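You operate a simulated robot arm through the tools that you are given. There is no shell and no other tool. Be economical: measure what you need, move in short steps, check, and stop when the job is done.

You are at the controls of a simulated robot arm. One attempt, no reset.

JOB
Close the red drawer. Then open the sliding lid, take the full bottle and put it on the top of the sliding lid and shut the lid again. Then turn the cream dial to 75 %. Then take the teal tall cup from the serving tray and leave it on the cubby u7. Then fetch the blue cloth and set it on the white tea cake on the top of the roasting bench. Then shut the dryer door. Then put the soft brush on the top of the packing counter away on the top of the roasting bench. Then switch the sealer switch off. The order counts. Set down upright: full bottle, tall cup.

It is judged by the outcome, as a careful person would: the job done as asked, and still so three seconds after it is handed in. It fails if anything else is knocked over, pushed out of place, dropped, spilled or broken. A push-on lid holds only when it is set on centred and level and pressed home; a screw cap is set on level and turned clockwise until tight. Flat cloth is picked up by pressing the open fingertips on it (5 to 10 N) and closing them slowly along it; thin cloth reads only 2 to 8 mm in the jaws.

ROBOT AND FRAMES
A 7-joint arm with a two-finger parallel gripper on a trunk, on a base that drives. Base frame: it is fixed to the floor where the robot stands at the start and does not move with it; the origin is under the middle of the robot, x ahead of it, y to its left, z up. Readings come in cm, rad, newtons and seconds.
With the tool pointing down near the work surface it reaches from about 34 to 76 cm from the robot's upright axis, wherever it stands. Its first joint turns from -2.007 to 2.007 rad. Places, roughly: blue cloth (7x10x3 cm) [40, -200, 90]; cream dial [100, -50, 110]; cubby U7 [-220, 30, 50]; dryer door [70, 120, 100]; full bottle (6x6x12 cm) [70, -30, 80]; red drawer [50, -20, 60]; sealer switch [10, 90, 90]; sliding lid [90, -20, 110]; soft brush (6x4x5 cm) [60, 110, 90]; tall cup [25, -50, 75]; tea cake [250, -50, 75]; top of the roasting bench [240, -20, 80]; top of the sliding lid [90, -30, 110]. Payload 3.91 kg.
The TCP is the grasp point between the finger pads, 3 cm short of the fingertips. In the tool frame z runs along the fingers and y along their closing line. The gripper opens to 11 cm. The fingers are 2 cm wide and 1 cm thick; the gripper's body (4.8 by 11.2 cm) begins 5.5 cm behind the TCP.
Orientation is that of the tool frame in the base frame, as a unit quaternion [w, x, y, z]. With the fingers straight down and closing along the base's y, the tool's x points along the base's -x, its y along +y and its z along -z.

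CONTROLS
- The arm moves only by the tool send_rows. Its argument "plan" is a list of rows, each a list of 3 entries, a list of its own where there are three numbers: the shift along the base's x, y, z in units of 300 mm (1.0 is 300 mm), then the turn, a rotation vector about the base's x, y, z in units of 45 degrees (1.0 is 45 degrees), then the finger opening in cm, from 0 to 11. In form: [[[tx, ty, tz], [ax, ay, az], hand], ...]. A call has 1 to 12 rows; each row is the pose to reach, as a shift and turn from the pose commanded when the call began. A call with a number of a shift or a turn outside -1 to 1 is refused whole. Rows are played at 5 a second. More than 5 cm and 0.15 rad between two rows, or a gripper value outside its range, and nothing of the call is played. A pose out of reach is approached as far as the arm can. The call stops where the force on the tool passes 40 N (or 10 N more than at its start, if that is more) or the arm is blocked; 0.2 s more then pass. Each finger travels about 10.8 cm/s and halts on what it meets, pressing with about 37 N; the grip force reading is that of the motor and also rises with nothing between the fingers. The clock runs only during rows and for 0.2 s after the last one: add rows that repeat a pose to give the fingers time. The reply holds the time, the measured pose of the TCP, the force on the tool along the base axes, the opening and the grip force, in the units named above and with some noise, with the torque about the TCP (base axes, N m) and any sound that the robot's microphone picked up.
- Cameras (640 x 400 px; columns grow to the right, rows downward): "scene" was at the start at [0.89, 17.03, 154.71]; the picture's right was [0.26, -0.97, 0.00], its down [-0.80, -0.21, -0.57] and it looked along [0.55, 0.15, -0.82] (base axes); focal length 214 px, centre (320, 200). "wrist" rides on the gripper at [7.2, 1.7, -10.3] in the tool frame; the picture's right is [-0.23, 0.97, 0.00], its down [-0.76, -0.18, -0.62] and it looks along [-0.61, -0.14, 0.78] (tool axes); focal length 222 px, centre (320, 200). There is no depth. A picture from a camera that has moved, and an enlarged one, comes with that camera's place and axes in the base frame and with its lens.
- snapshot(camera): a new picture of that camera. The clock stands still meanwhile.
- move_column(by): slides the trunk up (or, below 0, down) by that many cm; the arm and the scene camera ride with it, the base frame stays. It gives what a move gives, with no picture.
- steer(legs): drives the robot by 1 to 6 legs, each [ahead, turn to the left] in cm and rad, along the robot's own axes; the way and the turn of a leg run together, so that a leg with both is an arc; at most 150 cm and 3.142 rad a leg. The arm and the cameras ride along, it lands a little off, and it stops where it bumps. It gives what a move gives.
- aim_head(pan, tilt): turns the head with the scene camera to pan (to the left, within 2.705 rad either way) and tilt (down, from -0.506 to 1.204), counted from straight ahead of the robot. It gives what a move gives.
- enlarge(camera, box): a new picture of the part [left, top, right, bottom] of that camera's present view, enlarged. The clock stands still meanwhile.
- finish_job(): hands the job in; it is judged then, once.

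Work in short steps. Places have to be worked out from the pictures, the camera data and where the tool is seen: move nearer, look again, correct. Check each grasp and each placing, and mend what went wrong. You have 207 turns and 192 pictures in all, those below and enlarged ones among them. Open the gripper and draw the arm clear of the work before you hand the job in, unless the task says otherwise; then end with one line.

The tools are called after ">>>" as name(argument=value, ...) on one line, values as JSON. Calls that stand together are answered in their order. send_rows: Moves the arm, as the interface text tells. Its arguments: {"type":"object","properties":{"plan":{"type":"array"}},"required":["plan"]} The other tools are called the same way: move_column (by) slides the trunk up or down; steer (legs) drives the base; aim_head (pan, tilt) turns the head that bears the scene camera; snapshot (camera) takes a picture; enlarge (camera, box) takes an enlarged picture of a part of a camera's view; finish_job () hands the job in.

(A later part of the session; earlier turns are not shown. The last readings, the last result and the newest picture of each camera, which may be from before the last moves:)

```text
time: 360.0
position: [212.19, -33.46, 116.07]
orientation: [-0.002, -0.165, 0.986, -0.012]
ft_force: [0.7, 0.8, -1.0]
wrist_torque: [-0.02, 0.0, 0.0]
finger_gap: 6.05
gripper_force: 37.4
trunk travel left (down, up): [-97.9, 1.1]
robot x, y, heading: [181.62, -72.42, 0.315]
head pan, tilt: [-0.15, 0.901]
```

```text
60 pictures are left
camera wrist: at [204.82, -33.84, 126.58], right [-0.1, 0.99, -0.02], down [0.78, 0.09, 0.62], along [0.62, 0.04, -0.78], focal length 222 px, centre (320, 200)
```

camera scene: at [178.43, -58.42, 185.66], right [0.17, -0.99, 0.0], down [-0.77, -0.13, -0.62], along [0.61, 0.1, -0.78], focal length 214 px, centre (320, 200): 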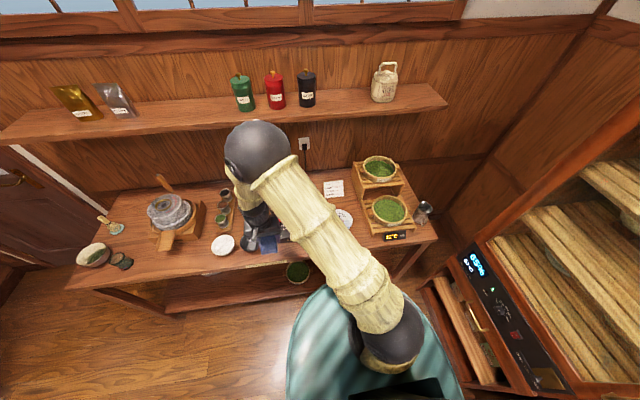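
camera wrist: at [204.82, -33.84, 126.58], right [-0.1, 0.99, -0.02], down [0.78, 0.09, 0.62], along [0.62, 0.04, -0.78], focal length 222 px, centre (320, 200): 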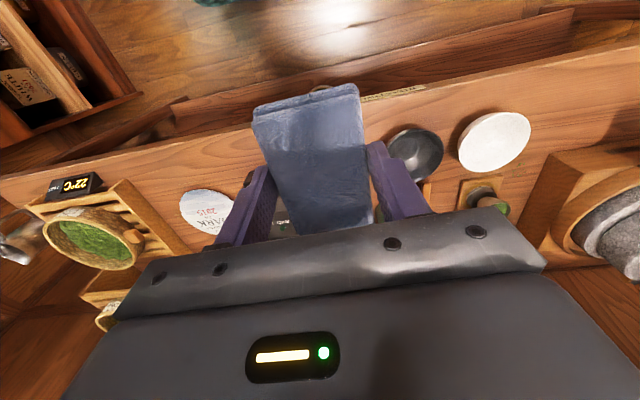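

The cake is at about [243,-59.4], top near z 86. I carry the cloth above it.

>>> send_rows(plan=[[[0.1, -0.09, 0], [0, 0, 0], 3], [[0.2, -0.18, 0], [0, 0, 0], 3], [[0.3, -0.26, 0], [0, 0, 0], 3], [[0.4, -0.35, 0], [0, 0, 0], 3], [[0.5, -0.43, 0], [0, 0, 0], 3], [[0.6, -0.52, 0], [0, 0, 0], 3], [[0.7, -0.6, 0], [0, 0, 0], 3], [[0.8, -0.69, 0], [0, 0, 0], 3], [[0.9, -0.77, 0], [0, 0, 0], 3], [[1.0, -0.86, 0], [0, 0, 0], 3]])

>>> snapshot(camera="wrist")

>>> snapshot(camera="scene")

```text
time: 362.2
position: [242.26, -59.35, 116.11]
orientation: [-0.003, -0.165, 0.986, -0.011]
ft_force: [0.0, 0.6, -0.3]
wrist_torque: [0.0, 0.01, -0.01]
finger_gap: 6.07
gripper_force: 37.6
trunk travel left (down, up): [-97.9, 1.1]
robot x, y, heading: [181.41, -72.47, 0.316]
head pan, tilt: [-0.15, 0.901]
```

```text
59 pictures are left
camera wrist: at [234.96, -59.77, 126.52], right [-0.1, 0.99, -0.02], down [0.78, 0.09, 0.62], along [0.62, 0.04, -0.78], focal length 222 px, centre (320, 200)
```

wrist: 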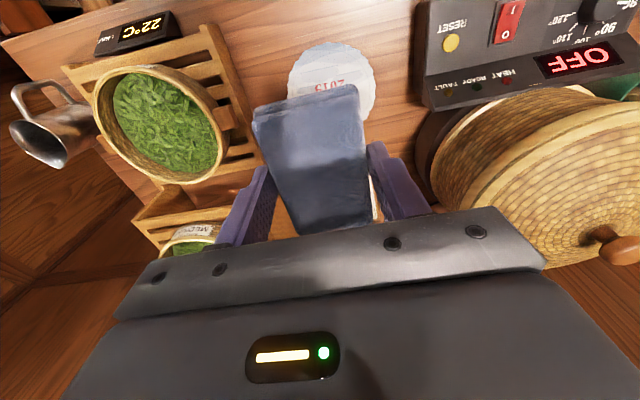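

```text
58 pictures are left
camera scene: at [178.63, -58.61, 185.67], right [0.17, -0.99, 0.0], down [-0.77, -0.13, -0.62], along [0.61, 0.1, -0.78], focal length 214 px, centre (320, 200)
```

scene: 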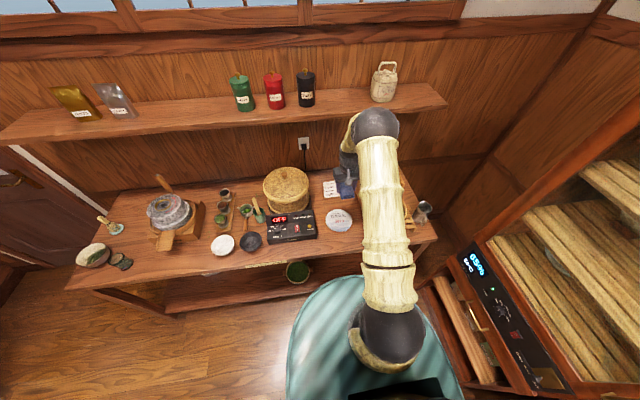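

Cake centre about [243,-58.3]. I adjust and lower the cloth toward it.

>>> send_rows(plan=[[[0.027, 0.035, -0.12], [0, 0, 0], 3], [[0.027, 0.035, -0.26], [0, 0, 0], 3], [[0.027, 0.035, -0.4], [0, 0, 0], 3], [[0.027, 0.035, -0.54], [0, 0, 0], 3], [[0.027, 0.035, -0.68], [0, 0, 0], 3], [[0.027, 0.035, -0.74], [0, 0, 0], 3]])

>>> snapshot(camera="wrist")

>>> enlarge(camera="scene", box=[300, 160, 440, 260])

```text
time: 363.6
position: [243.23, -58.21, 93.85]
orientation: [-0.003, -0.164, 0.986, -0.012]
ft_force: [-0.1, -0.2, 0.2]
wrist_torque: [-0.02, -0.01, -0.01]
finger_gap: 6.05
gripper_force: 37.0
trunk travel left (down, up): [-97.9, 1.1]
robot x, y, heading: [181.39, -72.34, 0.319]
head pan, tilt: [-0.15, 0.901]
```

```text
57 pictures are left
camera wrist: at [235.74, -58.6, 104.34], right [-0.1, 0.99, -0.02], down [0.78, 0.09, 0.62], along [0.62, 0.04, -0.78], focal length 222 px, centre (320, 200)
```

wrist: 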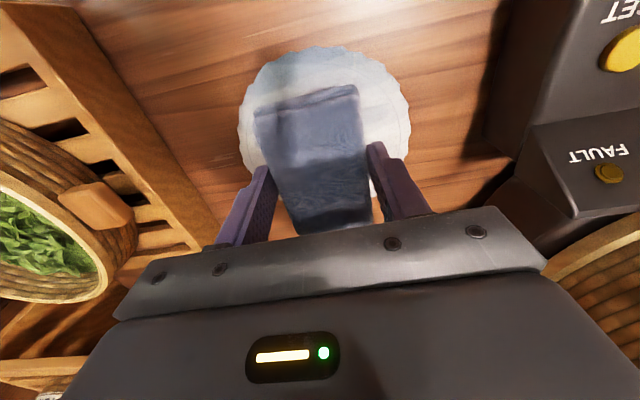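

```text
4.00 times, centred on (370, 210) of scene
camera zoom: at [178.48, -58.44, 185.66], right [0.17, -0.99, 0.0], down [-0.77, -0.13, -0.62], along [0.61, 0.1, -0.78], focal length 858 px, centre (120, 160)
```

zoom: 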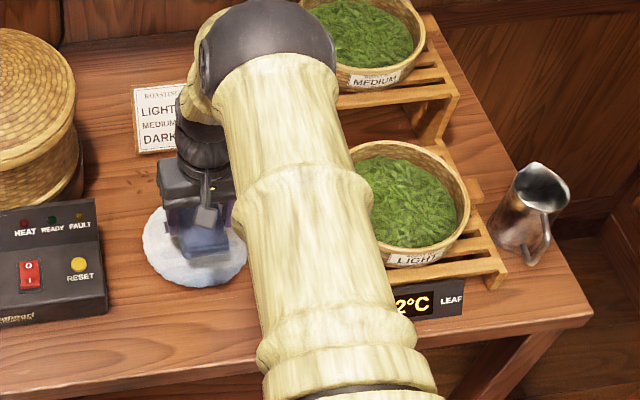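

Cloth is centred over the cake. I lower in small steps to contact.

>>> send_rows(plan=[[[0, 0, -0.03], [0, 0, 0], 3], [[0, 0, -0.06], [0, 0, 0], 3], [[0, 0, -0.09], [0, 0, 0], 3]])

>>> send_rows(plan=[[[0, 0, -0.015], [0, 0, 0], 3], [[0, 0, -0.03], [0, 0, 0], 3]])

```text
time: 364.4
position: [242.95, -58.1, 91.16]
orientation: [-0.002, -0.164, 0.986, -0.012]
ft_force: [0.0, 0.4, -0.8]
wrist_torque: [0.03, -0.02, -0.01]
finger_gap: 6.08
gripper_force: 36.5
trunk travel left (down, up): [-97.9, 1.1]
robot x, y, heading: [181.15, -71.99, 0.313]
head pan, tilt: [-0.15, 0.901]
```

```text
time: 365.0
position: [243.04, -58.16, 90.63]
orientation: [0.0, -0.164, 0.986, -0.012]
ft_force: [-4.0, -0.6, 24.1]
wrist_torque: [0.47, 0.76, 0.12]
finger_gap: 6.05
gripper_force: 36.5
trunk travel left (down, up): [-97.9, 1.1]
robot x, y, heading: [181.38, -72.59, 0.319]
head pan, tilt: [-0.15, 0.901]
```

Contact at z≈90.7. I open the fingers gently and rise.

>>> send_rows(plan=[[[0, 0, 0.015], [0, 0, 0], 6], [[0, 0, 0.015], [0, 0, 0], 7], [[0, 0, 0.015], [0, 0, 0], 8], [[0, 0, 0.015], [0, 0, 0], 8.5], [[0, 0, 0.12], [0, 0, 0], 8.5], [[0, 0, 0.26], [0, 0, 0], 8.5], [[0, 0, 0.4], [0, 0, 0], 8.5], [[0, 0, 0.54], [0, 0, 0], 8.5], [[0, 0, 0.68], [0, 0, 0], 8.5]])

>>> snapshot(camera="wrist")

```text
time: 367.0
position: [242.85, -58.28, 110.82]
orientation: [-0.003, -0.165, 0.986, -0.012]
ft_force: [0.0, 0.7, -0.5]
wrist_torque: [0.0, -0.02, 0.0]
finger_gap: 8.52
gripper_force: 0.1
trunk travel left (down, up): [-97.9, 1.1]
robot x, y, heading: [181.43, -72.49, 0.319]
head pan, tilt: [-0.15, 0.901]
```

```text
55 pictures are left
camera wrist: at [235.53, -58.72, 121.25], right [-0.1, 0.99, -0.02], down [0.78, 0.09, 0.62], along [0.62, 0.04, -0.78], focal length 222 px, centre (320, 200)
```

wrist: 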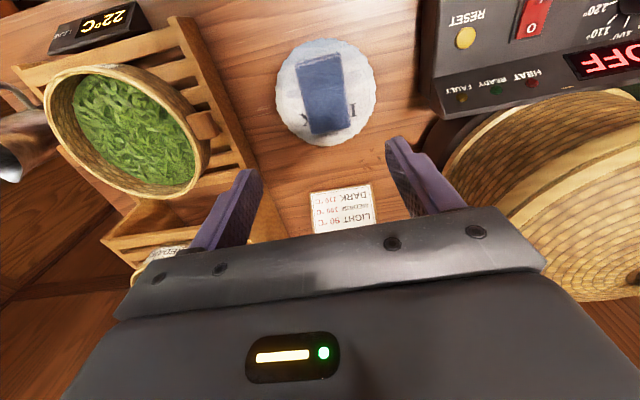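

The cloth lies on the tea cake. Next the dryer door: I retract and raise the arm and drive through to the front of the packing counter.

>>> send_rows(plan=[[[0, 0, 0.14], [0, 0, 0], 6], [[-0.12, 0, 0.24], [0, 0, 0], 3], [[-0.27, 0, 0.3], [0, 0, 0], 0], [[-0.42, 0, 0.36], [0, 0, 0], 0], [[-0.57, 0, 0.42], [0, 0, 0], 0], [[-0.7, 0, 0.5], [0, 0, 0], 0]])

>>> steer(legs=[[-10, 0], [0, 1.57], [138, 0]])

>>> aim_head(pan=0.6, tilt=0.65)

>>> snapshot(camera="scene")

```text
time: 368.4
position: [221.77, -58.11, 125.75]
orientation: [-0.002, -0.164, 0.986, -0.011]
ft_force: [-0.6, 0.0, -0.5]
wrist_torque: [0.0, -0.03, -0.03]
finger_gap: 0.0
gripper_force: 37.3
trunk travel left (down, up): [-97.9, 1.1]
robot x, y, heading: [181.54, -72.46, 0.315]
head pan, tilt: [-0.15, 0.901]
```

```text
time: 382.8
position: [117.0, 95.68, 125.78]
orientation: [-0.006, 0.812, -0.584, 0.01]
ft_force: [0.9, 0.3, -0.1]
wrist_torque: [0.01, 0.04, 0.02]
finger_gap: 0.02
gripper_force: 36.7
trunk travel left (down, up): [-97.9, 1.1]
robot x, y, heading: [130.95, 54.86, 1.884]
head pan, tilt: [-0.15, 0.901]
```

```text
time: 383.9
position: [117.01, 95.51, 125.7]
orientation: [-0.005, 0.812, -0.584, 0.01]
ft_force: [-0.3, -0.1, 0.2]
wrist_torque: [-0.03, -0.03, -0.02]
finger_gap: 0.0
gripper_force: 37.1
trunk travel left (down, up): [-97.9, 1.1]
robot x, y, heading: [131.13, 54.83, 1.883]
head pan, tilt: [0.6, 0.649]
```

```text
54 pictures are left
camera scene: at [111.23, 49.78, 187.7], right [0.61, 0.79, 0.0], down [0.48, -0.37, -0.8], along [-0.63, 0.49, -0.6], focal length 214 px, centre (320, 200)
```

scene: 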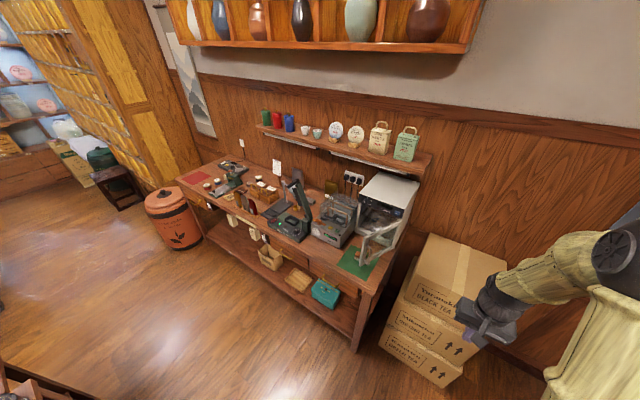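

I enlarge the dryer.

>>> enlarge(camera="scene", box=[260, 150, 440, 290])

```text
2.86 times, centred on (350, 220) of scene
camera zoom: at [111.23, 49.78, 187.7], right [0.61, 0.79, 0.0], down [0.48, -0.37, -0.8], along [-0.63, 0.49, -0.6], focal length 613 px, centre (234, 143)
```

zoom: 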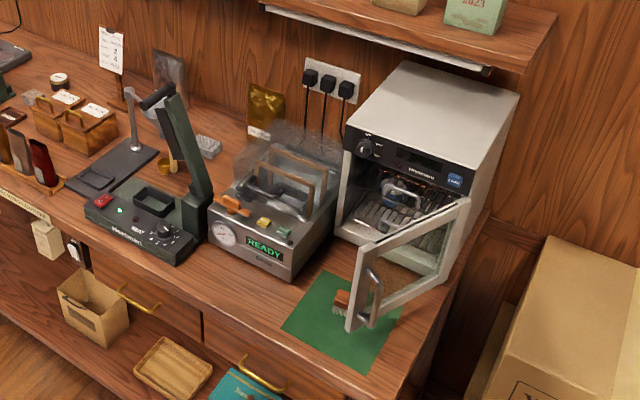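

The dryer door is hinged at its +u side, open about 60°, and the soft brush on the green mat may lie in its sweep. I drive up in front of it for a close look.

>>> steer(legs=[[0, 1.572], [46, 0], [0, -1.572]])

>>> aim_head(pan=0.1, tilt=0.8)

>>> snapshot(camera="scene")

>>> snapshot(camera="wrist")

```text
time: 396.3
position: [54.23, 68.16, 125.76]
orientation: [-0.009, 0.938, -0.345, 0.008]
ft_force: [-0.7, 0.0, 0.4]
wrist_torque: [0.01, -0.02, 0.01]
finger_gap: 0.0
gripper_force: 37.4
trunk travel left (down, up): [-97.9, 1.1]
robot x, y, heading: [86.97, 40.44, 2.437]
head pan, tilt: [0.6, 0.649]
stopped in leg 3: the robot was blocked; the commanded pose is now the measured one
```

```text
time: 397.2
position: [54.24, 68.21, 125.72]
orientation: [-0.009, 0.939, -0.345, 0.008]
ft_force: [0.8, 0.1, -0.6]
wrist_torque: [0.0, -0.02, 0.01]
finger_gap: 0.0
gripper_force: 37.2
trunk travel left (down, up): [-97.9, 1.1]
robot x, y, heading: [87.02, 40.35, 2.445]
head pan, tilt: [0.099, 0.799]
```

```text
52 pictures are left
camera scene: at [75.12, 29.4, 186.45], right [0.56, 0.83, 0.0], down [0.59, -0.4, -0.7], along [-0.58, 0.39, -0.72], focal length 214 px, centre (320, 200)
```

scene: 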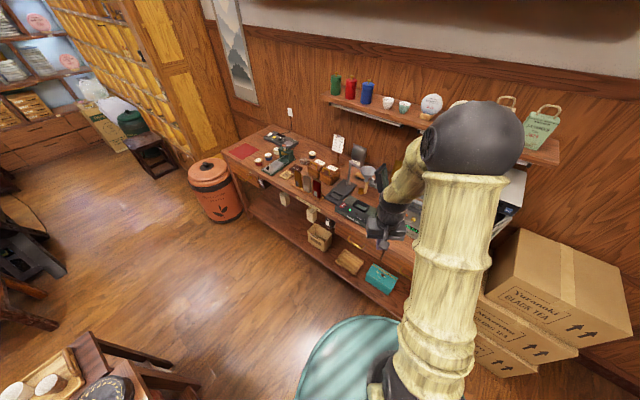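

```text
51 pictures are left
camera wrist: at [58.46, 62.1, 136.15], right [-0.8, -0.59, -0.02], down [-0.48, 0.62, 0.62], along [-0.35, 0.51, -0.78], focal length 222 px, centre (320, 200)
```

wrist: 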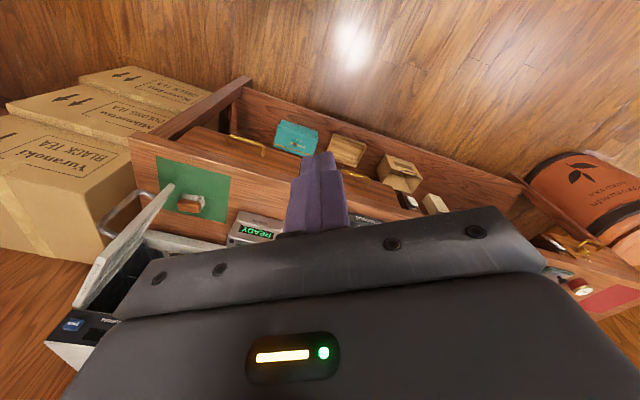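

Blocked while turning (base rear near the table). I ease forward 12 cm along the heading, finish the turn, then check the bottle behind.

>>> steer(legs=[[12, 0], [0, -0.56]])

>>> aim_head(pan=-2.6, tilt=0.7)

>>> snapshot(camera="scene")

>>> snapshot(camera="wrist")

```text
time: 400.7
position: [64.88, 89.3, 125.68]
orientation: [-0.007, 0.806, -0.592, 0.011]
ft_force: [-0.3, -0.7, -1.0]
wrist_torque: [0.0, -0.01, 0.0]
finger_gap: 0.0
gripper_force: 37.2
trunk travel left (down, up): [-97.9, 1.1]
robot x, y, heading: [78.02, 48.25, 1.882]
head pan, tilt: [0.099, 0.799]
```

```text
time: 403.1
position: [64.79, 89.13, 125.67]
orientation: [-0.007, 0.806, -0.592, 0.01]
ft_force: [-0.3, 0.2, 0.3]
wrist_torque: [0.01, -0.03, 0.0]
finger_gap: 0.0
gripper_force: 37.0
trunk travel left (down, up): [-97.9, 1.1]
robot x, y, heading: [77.95, 48.49, 1.878]
head pan, tilt: [-2.601, 0.7]
```

```text
50 pictures are left
camera scene: at [71.43, 32.25, 187.27], right [-0.66, -0.75, 0.0], down [-0.48, 0.43, -0.77], along [0.57, -0.51, -0.64], focal length 214 px, centre (320, 200)
```

scene: 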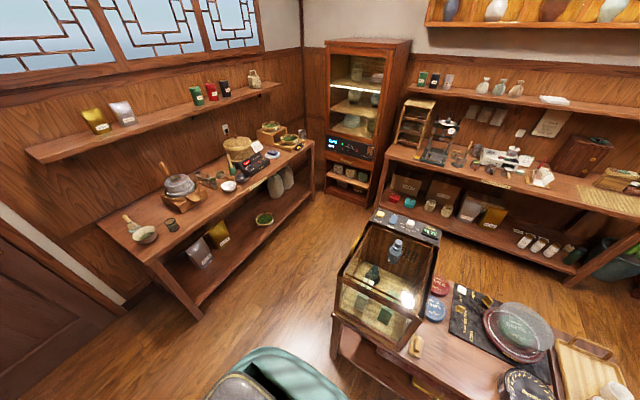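

```text
49 pictures are left
camera wrist: at [65.16, 81.87, 136.15], right [-1.0, -0.07, -0.02], down [-0.07, 0.78, 0.62], along [-0.03, 0.62, -0.78], focal length 222 px, centre (320, 200)
```

wrist: 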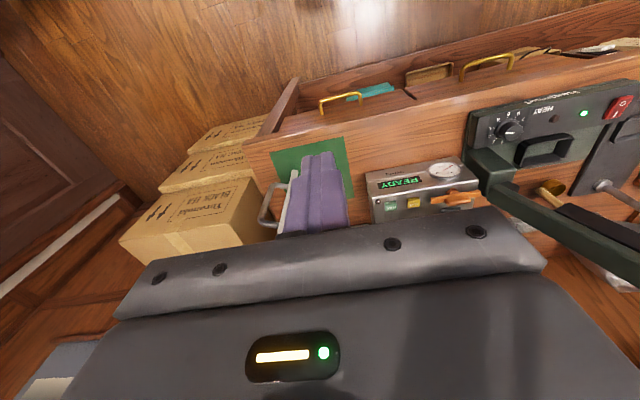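

Bottle and lid are undisturbed. I swing the arm to the right so the head camera sees the dryer.

>>> send_rows(plan=[[[0.15, -0.05, 0], [0, 0, 0], 0], [[0.3, -0.1, 0], [0, 0, 0], 0], [[0.45, -0.12, 0], [0, 0, 0], 0], [[0.6, -0.12, 0], [0, 0, 0], 0], [[0.75, -0.12, 0], [0, 0, 0], 0], [[0.9, -0.12, 0], [0, 0, 0], 0]])

>>> aim_head(pan=0.0, tilt=0.8)

>>> snapshot(camera="scene")

>>> enlarge(camera="scene", box=[240, 100, 420, 230])

```text
time: 404.5
position: [92.08, 85.55, 125.69]
orientation: [-0.005, 0.806, -0.592, 0.009]
ft_force: [0.4, -0.6, 0.4]
wrist_torque: [-0.04, 0.03, 0.01]
finger_gap: 0.0
gripper_force: 37.4
trunk travel left (down, up): [-97.9, 1.1]
robot x, y, heading: [78.04, 48.43, 1.879]
head pan, tilt: [-2.601, 0.7]
```

```text
time: 406.9
position: [91.74, 85.61, 125.86]
orientation: [-0.006, 0.806, -0.592, 0.01]
ft_force: [0.4, -0.1, 0.9]
wrist_torque: [-0.01, -0.01, 0.0]
finger_gap: 0.0
gripper_force: 37.4
trunk travel left (down, up): [-97.9, 1.1]
robot x, y, heading: [77.77, 48.05, 1.881]
head pan, tilt: [0.0, 0.799]
```

```text
48 pictures are left
camera scene: at [62.64, 45.56, 186.45], right [0.95, 0.3, 0.0], down [0.22, -0.68, -0.7], along [-0.21, 0.66, -0.72], focal length 214 px, centre (320, 200)
```

scene: 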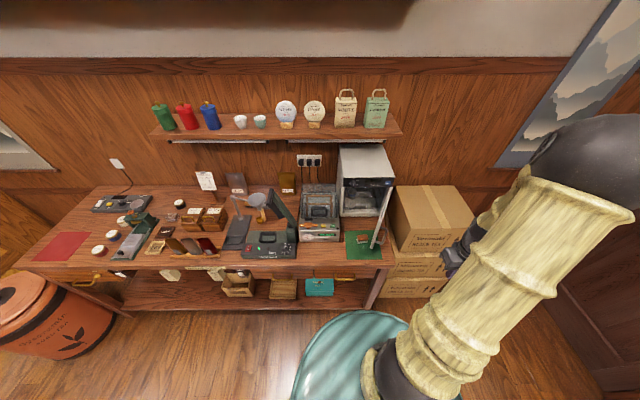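

```text
3.08 times, centred on (330, 165) of scene
camera zoom: at [62.64, 45.56, 186.45], right [0.95, 0.3, 0.0], down [0.22, -0.68, -0.7], along [-0.21, 0.66, -0.72], focal length 660 px, centre (289, 308)
```

zoom: 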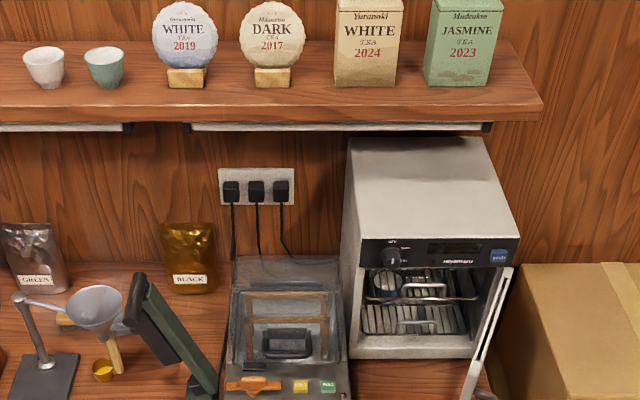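

I enlarge the door and brush area itself.

>>> enlarge(camera="scene", box=[325, 170, 415, 270])

```text
4.00 times, centred on (370, 220) of scene
camera zoom: at [62.64, 45.56, 186.45], right [0.95, 0.3, 0.0], down [0.22, -0.68, -0.7], along [-0.21, 0.66, -0.72], focal length 858 px, centre (120, 120)
```

zoom: 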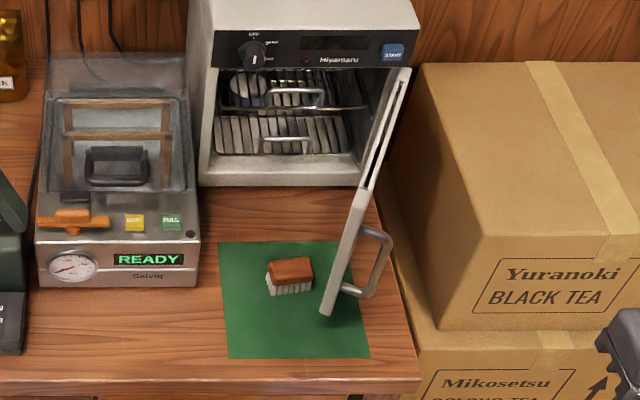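

The brush stands close beside the open door, about where the door will sweep; I need to know whether the door's lower edge passes above it. I tilt the wrist camera to look level from in front of the counter.

>>> move_column(by=-25)

>>> send_rows(plan=[[[-0.1, 0, 0], [0.159, 0.052, 0], 0], [[-0.2, 0, 0], [0.317, 0.103, 0], 0], [[-0.3, 0, 0], [0.476, 0.155, 0], 0], [[-0.4, 0, 0], [0.634, 0.206, 0], 0], [[-0.5, 0.02, -0.03], [0.793, 0.258, 0], 0], [[-0.6, 0.04, -0.1], [0.951, 0.309, 0], 0], [[-0.63, 0.04, -0.2], [0.951, 0.309, 0], 0]])

>>> snapshot(camera="wrist")

```text
time: 409.4
position: [91.79, 85.64, 100.73]
orientation: [-0.006, 0.805, -0.593, 0.01]
ft_force: [0.4, -0.7, -0.5]
wrist_torque: [-0.01, 0.02, 0.02]
finger_gap: 0.0
gripper_force: 36.9
trunk travel left (down, up): [-72.9, 26.1]
robot x, y, heading: [77.39, 48.8, 1.878]
head pan, tilt: [0.0, 0.799]
```

```text
time: 411.0
position: [73.41, 95.36, 93.33]
orientation: [-0.228, 0.743, -0.552, -0.302]
ft_force: [0.5, 0.2, -0.4]
wrist_torque: [-0.01, 0.0, 0.03]
finger_gap: 0.01
gripper_force: 37.0
out of reach, approached as far as the arm can: row 3, 4, 5, 6, 7
trunk travel left (down, up): [-72.9, 26.1]
robot x, y, heading: [77.55, 48.59, 1.876]
head pan, tilt: [0.0, 0.799]
```

```text
45 pictures are left
camera wrist: at [75.45, 82.96, 95.64], right [-0.98, -0.12, 0.15], down [0.13, 0.15, 0.98], along [-0.14, 0.98, -0.13], focal length 222 px, centre (320, 200)
```

wrist: 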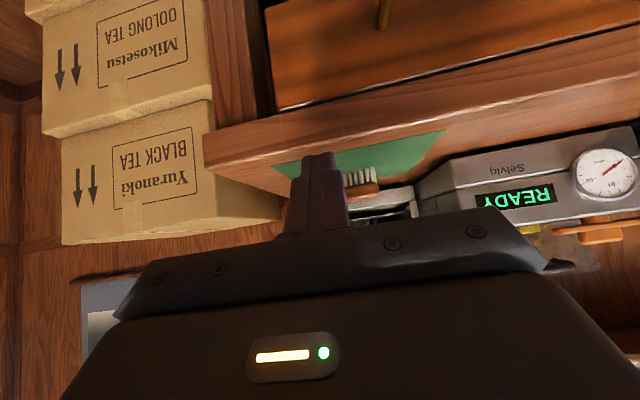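

I see the brush top at about z 92 and the counter at about 89; the door edge is hidden by the fingers. I shift 4 cm right to see it.

>>> send_rows(plan=[[[0.07, 0, 0.0], [0, 0, 0], 0], [[0.13, -0.02, 0.0], [0, 0, 0], 0]])

>>> enlarge(camera="wrist", box=[300, 100, 500, 230])

```text
time: 411.6
position: [77.51, 94.73, 93.31]
orientation: [-0.228, 0.744, -0.551, -0.302]
ft_force: [0.9, 0.6, -0.7]
wrist_torque: [0.01, -0.02, 0.01]
finger_gap: 0.03
gripper_force: 37.1
trunk travel left (down, up): [-72.9, 26.1]
robot x, y, heading: [77.99, 48.14, 1.88]
head pan, tilt: [0.0, 0.799]
```

```text
3.08 times, centred on (400, 165) of wrist
camera zoom: at [79.5, 82.37, 95.65], right [-0.98, -0.12, 0.15], down [0.13, 0.15, 0.98], along [-0.14, 0.98, -0.13], focal length 684 px, centre (74, 308)
```

zoom: 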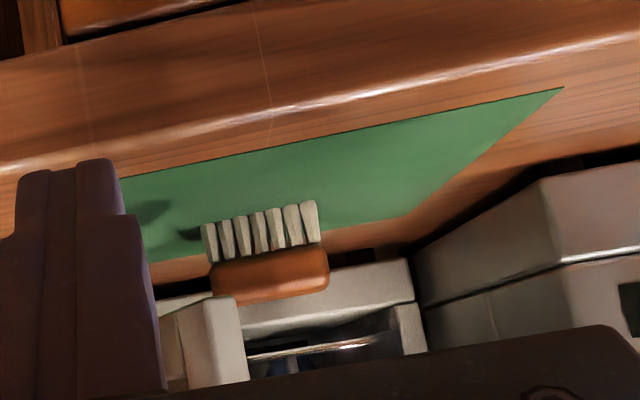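

The door's lower edge (z≈92.8) and the brush's top (z≈93) practically coincide, so closing now would sweep the brush along. I'll first set the brush a few centimetres aside on the same mat, then shut the door. I straighten the tool and turn it.

>>> send_rows(plan=[[[-0.03, -0.03, 0.08], [-0.159, -0.052, 0], 0], [[-0.06, -0.06, 0.18], [-0.317, -0.103, 0], 0], [[-0.09, -0.09, 0.28], [-0.476, -0.155, 0], 0], [[-0.12, -0.12, 0.38], [-0.634, -0.206, 0], 0], [[-0.15, -0.15, 0.48], [-0.793, -0.258, 0], 0], [[-0.18, -0.18, 0.56], [-0.951, -0.309, 0], 0]])

>>> send_rows(plan=[[[-0.05, 0, 0], [0, 0, -0.167], 2], [[-0.1, 0, 0], [0, 0, -0.333], 4], [[-0.15, 0, 0], [0, 0, -0.5], 6], [[-0.2, 0, 0], [0, 0, -0.667], 6.5], [[-0.25, 0, 0], [0, 0, -0.833], 6.5], [[-0.3, 0, 0], [0, 0, -1.0], 6.5]])

>>> send_rows(plan=[[[0, 0.08, 0], [0, 0, -0.167], 6.5], [[0, 0.16, 0], [0, 0, -0.333], 6.5], [[0, 0.24, 0], [0, 0, -0.5], 6.5], [[0, 0.32, 0], [0, 0, -0.667], 6.5], [[0, 0.4, 0], [0, 0, -0.833], 6.5], [[0, 0.48, 0], [0, 0, -1.0], 6.5]])

>>> send_rows(plan=[[[0, 0.05, 0], [0.046, -0.141, 0], 6.5], [[0, 0.1, 0], [0.091, -0.281, 0], 6.5], [[0, 0.15, 0], [0.137, -0.422, 0], 6.5]])

>>> snapshot(camera="wrist")

```text
time: 413.0
position: [71.99, 89.11, 110.06]
orientation: [-0.006, 0.805, -0.593, 0.011]
ft_force: [0.7, -0.1, 0.2]
wrist_torque: [0.01, 0.03, -0.04]
finger_gap: 0.01
gripper_force: 36.9
trunk travel left (down, up): [-72.9, 26.1]
robot x, y, heading: [77.95, 48.37, 1.88]
head pan, tilt: [0.0, 0.799]
```

```text
time: 414.4
position: [63.02, 89.06, 109.96]
orientation: [0.002, -0.517, 0.856, -0.013]
ft_force: [0.5, 0.2, 0.1]
wrist_torque: [0.0, -0.03, -0.03]
finger_gap: 6.49
gripper_force: 0.1
trunk travel left (down, up): [-72.9, 26.1]
robot x, y, heading: [77.5, 48.26, 1.876]
head pan, tilt: [0.0, 0.799]
```

```text
time: 415.8
position: [63.03, 103.7, 109.99]
orientation: [-0.003, -0.15, 0.989, -0.012]
ft_force: [-0.6, 1.0, 0.1]
wrist_torque: [-0.01, 0.02, 0.0]
finger_gap: 6.5
gripper_force: 0.1
trunk travel left (down, up): [-72.9, 26.1]
robot x, y, heading: [77.78, 48.04, 1.879]
head pan, tilt: [0.0, 0.799]
```

```text
time: 416.6
position: [63.0, 108.1, 109.94]
orientation: [0.17, -0.146, 0.974, 0.016]
ft_force: [-0.2, 0.0, 0.3]
wrist_torque: [0.02, 0.0, -0.02]
finger_gap: 6.49
gripper_force: 0.1
trunk travel left (down, up): [-72.9, 26.1]
robot x, y, heading: [78.0, 48.65, 1.881]
head pan, tilt: [0.0, 0.799]
```

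```text
43 pictures are left
camera wrist: at [52.65, 106.81, 117.33], right [-0.08, 1.0, 0.06], down [0.53, -0.01, 0.85], along [0.84, 0.1, -0.53], focal length 222 px, centre (320, 200)
```

wrist: 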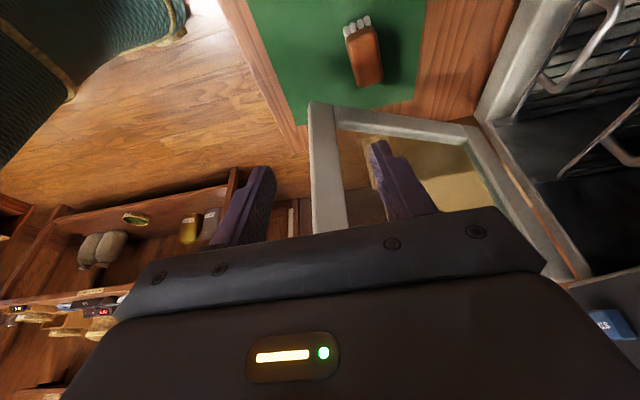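

The brush centre is about [64.2,113.3], top near 92.5. I approach along the tilted axis, clear of the door.

>>> send_rows(plan=[[[-0.1, 0.08, -0.02], [0, 0, 0], 6.5], [[-0.13, 0.115, -0.08], [0, 0, 0], 6.5], [[-0.08, 0.13, -0.22], [0, 0, 0], 6.5], [[-0.03, 0.147, -0.36], [0, 0, 0], 6.5], [[0.0, 0.16, -0.46], [0, 0, 0], 6.5]])

>>> snapshot(camera="wrist")

```text
time: 417.8
position: [62.96, 112.81, 96.04]
orientation: [0.169, -0.147, 0.974, 0.016]
ft_force: [-0.2, 0.0, -0.3]
wrist_torque: [-0.03, 0.01, 0.0]
finger_gap: 6.5
gripper_force: 0.0
trunk travel left (down, up): [-72.9, 26.1]
robot x, y, heading: [78.14, 48.19, 1.88]
head pan, tilt: [0.0, 0.799]
```

```text
42 pictures are left
camera wrist: at [52.79, 111.64, 103.43], right [-0.08, 1.0, 0.06], down [0.54, -0.01, 0.84], along [0.84, 0.1, -0.53], focal length 222 px, centre (320, 200)
```

wrist: 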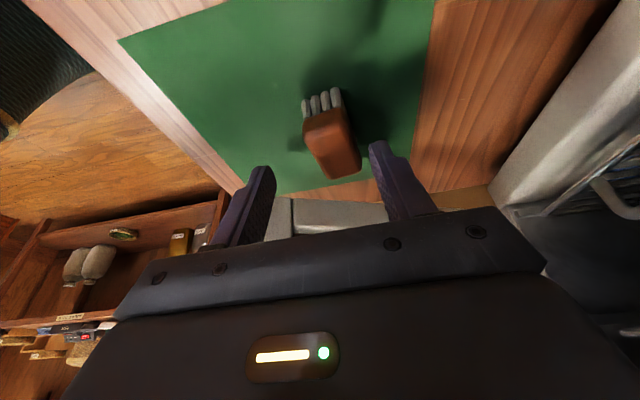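

I make the final small correction, descend and close.

>>> send_rows(plan=[[[0.01, 0.03, -0.04], [0, 0, 0], 6.5], [[0.02, 0.03, -0.085], [0, 0, 0], 6.5], [[0.02, 0.03, -0.11], [0, 0, 0], 6.5], [[0.02, 0.03, -0.11], [0, 0, 0], 4.5], [[0.02, 0.03, -0.11], [0, 0, 0], 2.5], [[0.02, 0.03, -0.11], [0, 0, 0], 1.5], [[0.02, 0.03, -0.11], [0, 0, 0], 1.5]])

>>> snapshot(camera="wrist")

```text
time: 419.4
position: [63.62, 113.77, 92.94]
orientation: [0.169, -0.146, 0.975, 0.017]
ft_force: [0.3, 1.4, 1.8]
wrist_torque: [-0.07, 0.27, -0.03]
finger_gap: 3.11
gripper_force: 36.5
trunk travel left (down, up): [-72.9, 26.1]
robot x, y, heading: [77.81, 47.71, 1.879]
head pan, tilt: [0.0, 0.799]
```

```text
41 pictures are left
camera wrist: at [53.35, 112.48, 100.26], right [-0.08, 1.0, 0.06], down [0.54, -0.01, 0.84], along [0.84, 0.1, -0.53], focal length 222 px, centre (320, 200)
```

wrist: 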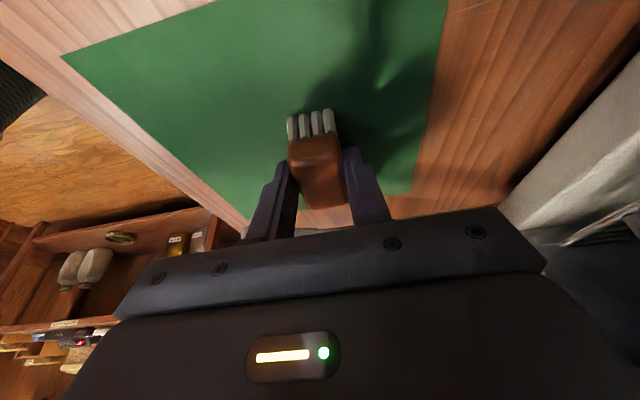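

Gripped (3.1 cm). I lift it slightly, carry it about 12 cm to the front of the mat, and set it down there.

>>> send_rows(plan=[[[0, 0, 0.04], [0, 0, 0], 1.5], [[-0.03, -0.09, 0.06], [0, 0, 0], 1.5], [[-0.08, -0.2, 0.06], [0, 0, 0], 1.5], [[-0.13, -0.31, 0.06], [0, 0, 0], 1.5], [[-0.153, -0.39, 0.06], [0, 0, 0], 1.5], [[-0.153, -0.39, 0.02], [0, 0, 0], 1.5], [[-0.153, -0.39, 0.005], [0, 0, 0], 1.5], [[-0.153, -0.39, 0.005], [0, 0, 0], 1.5]])

>>> snapshot(camera="wrist")

```text
time: 421.2
position: [59.01, 102.08, 92.95]
orientation: [0.169, -0.147, 0.974, 0.017]
ft_force: [0.5, 0.4, -1.2]
wrist_torque: [-0.01, 0.0, 0.02]
finger_gap: 3.11
gripper_force: 36.9
trunk travel left (down, up): [-72.9, 26.1]
robot x, y, heading: [77.88, 47.97, 1.88]
head pan, tilt: [0.0, 0.799]
```

```text
40 pictures are left
camera wrist: at [48.72, 100.86, 100.41], right [-0.08, 0.99, 0.06], down [0.54, -0.01, 0.84], along [0.84, 0.1, -0.53], focal length 222 px, centre (320, 200)
```

wrist: 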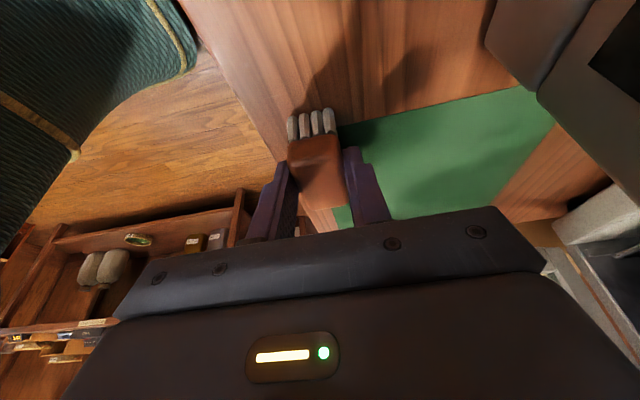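

It is rather close to the counter's front edge, so I shift it 3.5 cm back before setting it down.

>>> send_rows(plan=[[[0, 0, 0.03], [0, 0, 0], 1.5], [[-0.02, 0.06, 0.03], [0, 0, 0], 1.5], [[-0.04, 0.113, 0.03], [0, 0, 0], 1.5], [[-0.04, 0.113, 0.0], [0, 0, 0], 1.5], [[-0.04, 0.113, -0.01], [0, 0, 0], 1.5], [[-0.04, 0.113, -0.01], [0, 0, 0], 3.5], [[-0.04, 0.113, -0.01], [0, 0, 0], 6], [[-0.04, 0.113, -0.01], [0, 0, 0], 6.5], [[-0.06, 0.108, 0.1], [0, 0, 0], 6.5], [[-0.1, 0.09, 0.24], [0, 0, 0], 6.5], [[-0.14, 0.08, 0.38], [0, 0, 0], 6.5]])

>>> snapshot(camera="wrist")

```text
time: 423.6
position: [54.91, 104.45, 104.64]
orientation: [0.169, -0.147, 0.975, 0.017]
ft_force: [0.4, -0.5, -0.6]
wrist_torque: [0.01, -0.02, 0.05]
finger_gap: 6.5
gripper_force: 0.0
trunk travel left (down, up): [-72.9, 26.1]
robot x, y, heading: [77.62, 48.52, 1.879]
head pan, tilt: [0.0, 0.799]
```

```text
39 pictures are left
camera wrist: at [44.55, 103.24, 111.89], right [-0.08, 0.99, 0.06], down [0.54, -0.01, 0.84], along [0.84, 0.1, -0.53], focal length 222 px, centre (320, 200)
```

wrist: 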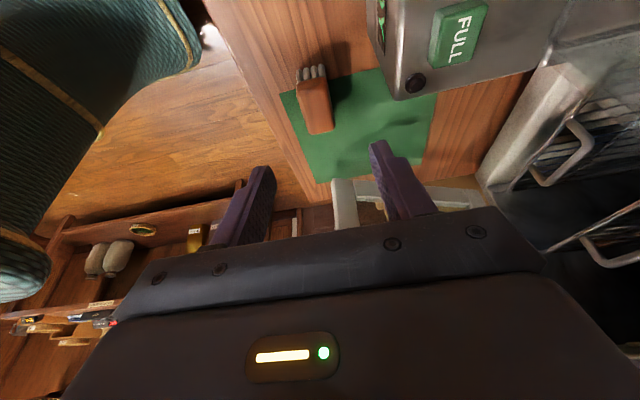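

The brush now stands clear of the door's sweep (about 32 cm from the hinge; the door reaches 27). I straighten the tool, rise, turn it half round, and go to the outer side of the door.

>>> send_rows(plan=[[[0.02, -0.1, 0.12], [-0.046, 0.141, 0], 3], [[0.05, -0.2, 0.24], [-0.091, 0.281, 0], 0], [[0.1, -0.3, 0.36], [-0.137, 0.422, 0], 0], [[0.17, -0.4, 0.46], [-0.137, 0.422, 0], 0], [[0.25, -0.45, 0.58], [-0.137, 0.422, 0], 0], [[0.3, -0.45, 0.7], [-0.137, 0.422, 0], 0]])

>>> send_rows(plan=[[[0.03, 0, 0], [0, 0, 0.167], 0], [[0.06, 0, 0], [0, 0, 0.333], 0], [[0.09, 0, 0], [0, 0, 0.5], 0], [[0.12, 0, 0], [0, 0, 0.667], 0], [[0.15, 0, 0], [0, 0, 0.833], 0], [[0.18, 0, 0], [0, 0, 1.0], 0]])

>>> send_rows(plan=[[[0.03, 0, 0], [0, 0, 0.167], 0], [[0.06, 0, 0], [0, 0, 0.333], 0], [[0.09, 0, 0], [0, 0, 0.5], 0], [[0.12, 0, 0], [0, 0, 0.667], 0], [[0.15, 0, 0], [0, 0, 0.833], 0], [[0.18, 0, 0], [0, 0, 1.0], 0]])

>>> send_rows(plan=[[[0.03, 0, 0], [0, 0, 0.167], 0], [[0.06, 0, 0], [0, 0, 0.333], 0], [[0.09, 0, 0], [0, 0, 0.5], 0], [[0.12, 0, 0], [0, 0, 0.667], 0], [[0.15, 0, 0], [0, 0, 0.833], 0], [[0.18, 0, 0], [0, 0, 1.0], 0]])

>>> send_rows(plan=[[[0.0, 0, 0], [0, 0, 0.167], 0], [[0.0, 0, 0], [0, 0, 0.333], 0], [[0.0, 0, 0], [0, 0, 0.5], 0], [[0.0, 0, 0], [0, 0, 0.667], 0], [[0.0, 0, 0], [0, 0, 0.82], 0]])

>>> snapshot(camera="wrist")

```text
time: 425.0
position: [63.98, 90.97, 125.44]
orientation: [-0.003, -0.151, 0.988, -0.012]
ft_force: [0.4, 0.1, 0.8]
wrist_torque: [0.02, -0.01, 0.0]
finger_gap: 0.0
gripper_force: 37.2
trunk travel left (down, up): [-72.9, 26.1]
robot x, y, heading: [78.02, 48.15, 1.882]
head pan, tilt: [0.0, 0.799]
```

```text
time: 426.4
position: [69.2, 90.98, 125.48]
orientation: [0.002, -0.519, 0.855, -0.012]
ft_force: [0.6, -0.3, -0.3]
wrist_torque: [-0.01, -0.02, 0.0]
finger_gap: 0.0
gripper_force: 37.1
trunk travel left (down, up): [-72.9, 26.1]
robot x, y, heading: [77.81, 48.12, 1.875]
head pan, tilt: [0.0, 0.799]
```

```text
time: 427.8
position: [74.7, 90.9, 125.51]
orientation: [-0.007, 0.806, -0.591, 0.011]
ft_force: [1.4, -0.2, 0.1]
wrist_torque: [-0.02, -0.02, 0.02]
finger_gap: 0.0
gripper_force: 37.3
trunk travel left (down, up): [-72.9, 26.1]
robot x, y, heading: [77.49, 48.03, 1.879]
head pan, tilt: [0.0, 0.799]
```

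```text
time: 429.2
position: [80.16, 90.93, 125.52]
orientation: [-0.01, 0.971, -0.238, 0.007]
ft_force: [-0.1, 0.0, 0.0]
wrist_torque: [-0.02, 0.0, 0.06]
finger_gap: 0.0
gripper_force: 36.9
trunk travel left (down, up): [-72.9, 26.1]
robot x, y, heading: [78.02, 48.43, 1.878]
head pan, tilt: [0.0, 0.799]
```

```text
time: 430.4
position: [80.03, 90.96, 125.5]
orientation: [-0.012, 0.997, 0.082, 0.003]
ft_force: [-0.6, -0.8, -0.2]
wrist_torque: [-0.01, 0.01, 0.01]
finger_gap: 0.0
gripper_force: 36.8
trunk travel left (down, up): [-72.9, 26.1]
robot x, y, heading: [77.6, 47.94, 1.881]
head pan, tilt: [0.0, 0.799]
```

```text
38 pictures are left
camera wrist: at [87.46, 90.24, 135.87], right [-0.07, -1.0, -0.02], down [-0.78, 0.04, 0.62], along [-0.62, 0.06, -0.78], focal length 222 px, centre (320, 200)
```

wrist: 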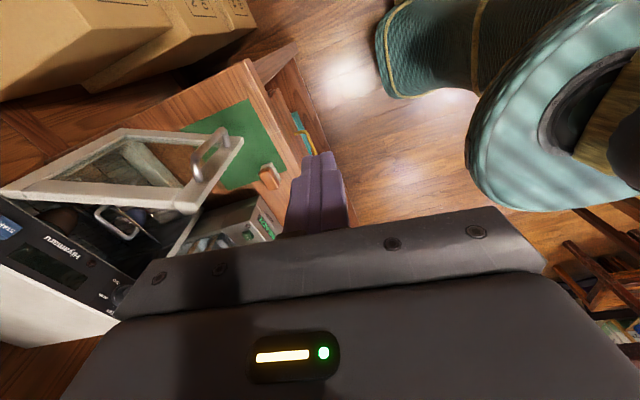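

The view confirms the door geometry (free edge [69.5,109], hinge [73,132]). I move beside the outer face and lower.

>>> send_rows(plan=[[[0.03, 0.14, 0], [0, 0, 0], 0], [[0.05, 0.28, 0], [0, 0, 0], 0], [[0.05, 0.42, 0], [0, 0, 0], 0], [[0.04, 0.56, 0], [0, 0, 0], 0], [[0.03, 0.7, 0], [0, 0, 0], 0], [[0.02, 0.84, 0], [0, 0, 0], 0], [[0.01, 0.94, -0.05], [0, 0, 0], 0], [[0.01, 0.94, -0.2], [0, 0, 0], 0], [[0.01, 0.94, -0.36], [0, 0, 0], 0], [[0.01, 0.94, -0.52], [0, 0, 0], 0], [[0.01, 0.94, -0.68], [0, 0, 0], 0], [[0.01, 0.94, -0.76], [0, 0, 0], 0]])

>>> snapshot(camera="wrist")

```text
time: 433.0
position: [80.29, 119.13, 102.6]
orientation: [-0.01, 0.997, 0.08, 0.004]
ft_force: [1.0, 0.0, 0.6]
wrist_torque: [-0.05, 0.04, 0.04]
finger_gap: 0.0
gripper_force: 37.4
out of reach, approached as far as the arm can: row 7
trunk travel left (down, up): [-72.9, 26.1]
robot x, y, heading: [77.79, 48.39, 1.878]
head pan, tilt: [0.0, 0.799]
```

```text
37 pictures are left
camera wrist: at [87.81, 118.41, 112.93], right [-0.07, -1.0, -0.02], down [-0.78, 0.04, 0.62], along [-0.62, 0.06, -0.78], focal length 222 px, centre (320, 200)
```

wrist: 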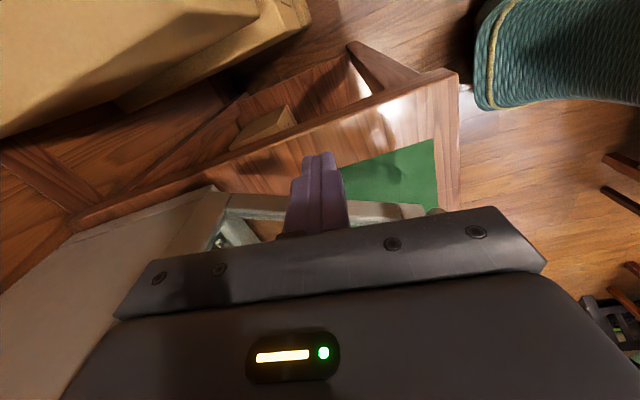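

I push the door round slowly along its arc.

>>> send_rows(plan=[[[-0.07, 0.02, 0], [0, 0, 0], 0], [[-0.14, 0.025, 0], [0, 0, 0], 0], [[-0.19, 0.03, 0], [0, 0, 0], 0], [[-0.245, 0.027, 0], [0, 0, 0], 0], [[-0.297, 0.023, 0], [0, 0, 0], 0], [[-0.35, 0.026, 0], [0, 0, 0], 0], [[-0.4, 0.03, 0], [0, 0, 0], 0], [[-0.45, 0.043, 0], [0, 0, 0], 0], [[-0.503, 0.06, 0], [0, 0, 0], 0]])

>>> snapshot(camera="wrist")

```text
time: 435.0
position: [65.24, 120.86, 102.58]
orientation: [-0.012, 0.997, 0.082, 0.003]
ft_force: [0.0, -0.4, 0.3]
wrist_torque: [-0.02, -0.01, 0.02]
finger_gap: 0.01
gripper_force: 36.7
trunk travel left (down, up): [-72.9, 26.1]
robot x, y, heading: [77.7, 48.35, 1.884]
head pan, tilt: [0.0, 0.799]
```

```text
36 pictures are left
camera wrist: at [72.62, 120.2, 113.06], right [-0.07, -1.0, -0.02], down [-0.78, 0.04, 0.62], along [-0.62, 0.06, -0.78], focal length 222 px, centre (320, 200)
```

wrist: 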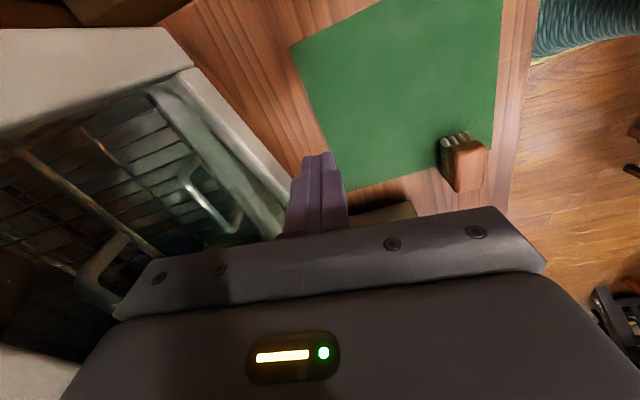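

The door is following and the brush stays clear. I continue to the closed position.

>>> send_rows(plan=[[[-0.05, 0.02, 0], [0, 0, 0], 0], [[-0.09, 0.045, 0], [0, 0, 0], 0], [[-0.12, 0.075, 0], [0, 0, 0], 0], [[-0.15, 0.11, 0], [0, 0, 0], 0], [[-0.16, 0.14, 0], [0, 0, 0], 0], [[-0.17, 0.17, 0], [0, 0, 0], 0], [[-0.18, 0.2, 0], [0, 0, 0], 0]])

>>> snapshot(camera="wrist")

>>> enlarge(camera="scene", box=[300, 120, 460, 270])

```text
time: 436.6
position: [61.15, 122.67, 102.4]
orientation: [-0.011, 0.997, 0.081, 0.003]
ft_force: [0.9, -1.7, -0.1]
wrist_torque: [0.06, 0.0, 0.04]
finger_gap: 0.0
gripper_force: 37.0
out of reach, approached as far as the arm can: row 3, 4, 5, 6, 7
trunk travel left (down, up): [-72.9, 26.1]
robot x, y, heading: [78.01, 48.42, 1.88]
head pan, tilt: [0.0, 0.799]
```

```text
35 pictures are left
camera wrist: at [68.47, 121.97, 112.83], right [-0.07, -1.0, -0.02], down [-0.78, 0.04, 0.62], along [-0.62, 0.06, -0.78], focal length 222 px, centre (320, 200)
```

wrist: 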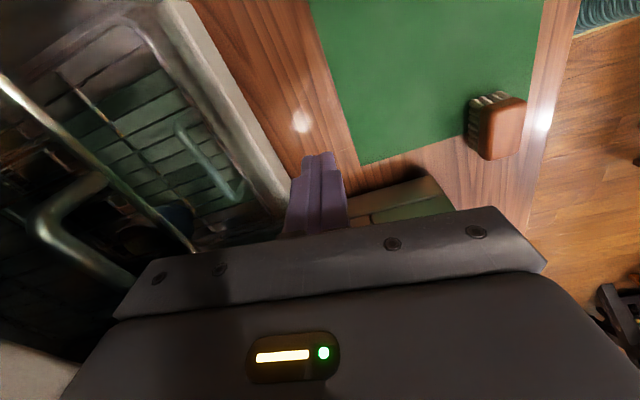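

```text
2.67 times, centred on (380, 195) of scene
camera zoom: at [62.63, 45.55, 161.44], right [0.95, 0.3, 0.0], down [0.22, -0.68, -0.7], along [-0.21, 0.66, -0.72], focal length 572 px, centre (160, 213)
```

zoom: 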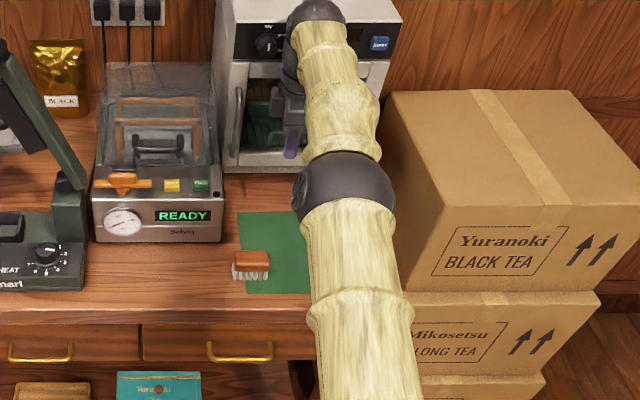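

Nearly shut but at the arm's reach limit. I pull the hand back 5 cm, drive the base 6 cm closer and push again.

>>> send_rows(plan=[[[0.025, -0.08, 0], [0, 0, 0], 0], [[0.05, -0.16, 0], [0, 0, 0], 0]])

>>> steer(legs=[[6, 0]])

>>> send_rows(plan=[[[-0.01, 0.03, 0], [0, 0, 0], 0], [[-0.02, 0.06, 0], [0, 0, 0], 0], [[-0.03, 0.09, 0], [0, 0, 0], 0], [[-0.04, 0.12, 0], [0, 0, 0], 0], [[-0.05, 0.15, 0], [0, 0, 0], 0], [[-0.06, 0.18, 0], [0, 0, 0], 0], [[-0.07, 0.21, 0], [0, 0, 0], 0], [[-0.08, 0.24, 0], [0, 0, 0], 0]])

>>> snapshot(camera="wrist")

```text
time: 437.0
position: [61.48, 122.59, 103.97]
orientation: [-0.038, 0.996, 0.077, -0.001]
ft_force: [-0.8, -0.7, 1.4]
wrist_torque: [0.05, 0.02, -0.02]
finger_gap: 0.0
gripper_force: 36.5
trunk travel left (down, up): [-72.9, 26.1]
robot x, y, heading: [77.57, 48.05, 1.874]
head pan, tilt: [0.0, 0.799]
stopped in row 1: the force on the tool passed its limit at 107 N (the readings are from after the stop); the commanded pose is now the measured one
```

```text
time: 437.8
position: [61.47, 122.84, 104.0]
orientation: [-0.034, 0.996, 0.078, 0.001]
ft_force: [2.9, -11.4, 3.0]
wrist_torque: [1.24, 0.43, 0.2]
finger_gap: 0.0
gripper_force: 37.2
trunk travel left (down, up): [-72.9, 26.1]
robot x, y, heading: [77.66, 48.71, 1.88]
head pan, tilt: [0.0, 0.799]
stopped in leg 1: the force on the tool passed its limit at 44 N (the readings are from after the stop); the commanded pose is now the measured one
```

```text
time: 438.1
position: [61.43, 122.73, 103.82]
orientation: [-0.026, 0.997, 0.078, 0.002]
ft_force: [5.6, -24.0, 0.5]
wrist_torque: [2.51, 0.55, 0.51]
finger_gap: 0.01
gripper_force: 36.9
trunk travel left (down, up): [-72.9, 26.1]
robot x, y, heading: [77.76, 48.7, 1.876]
head pan, tilt: [0.0, 0.799]
stopped in row 1: the force on the tool passed its limit at 46 N (the readings are from after the stop); the commanded pose is now the measured one
```

```text
33 pictures are left
camera wrist: at [68.91, 121.64, 114.14], right [-0.07, -1.0, -0.05], down [-0.78, 0.02, 0.63], along [-0.62, 0.09, -0.78], focal length 222 px, centre (320, 200)
```

wrist: 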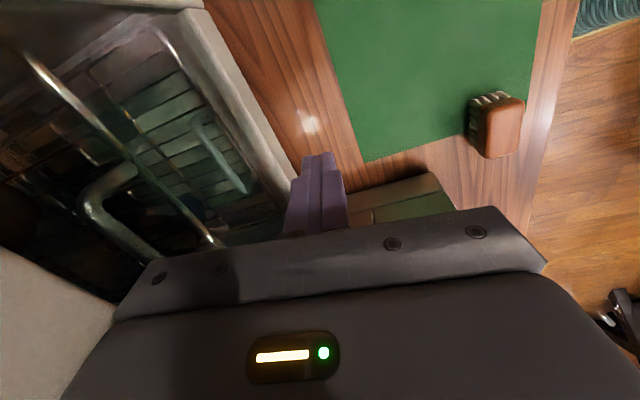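

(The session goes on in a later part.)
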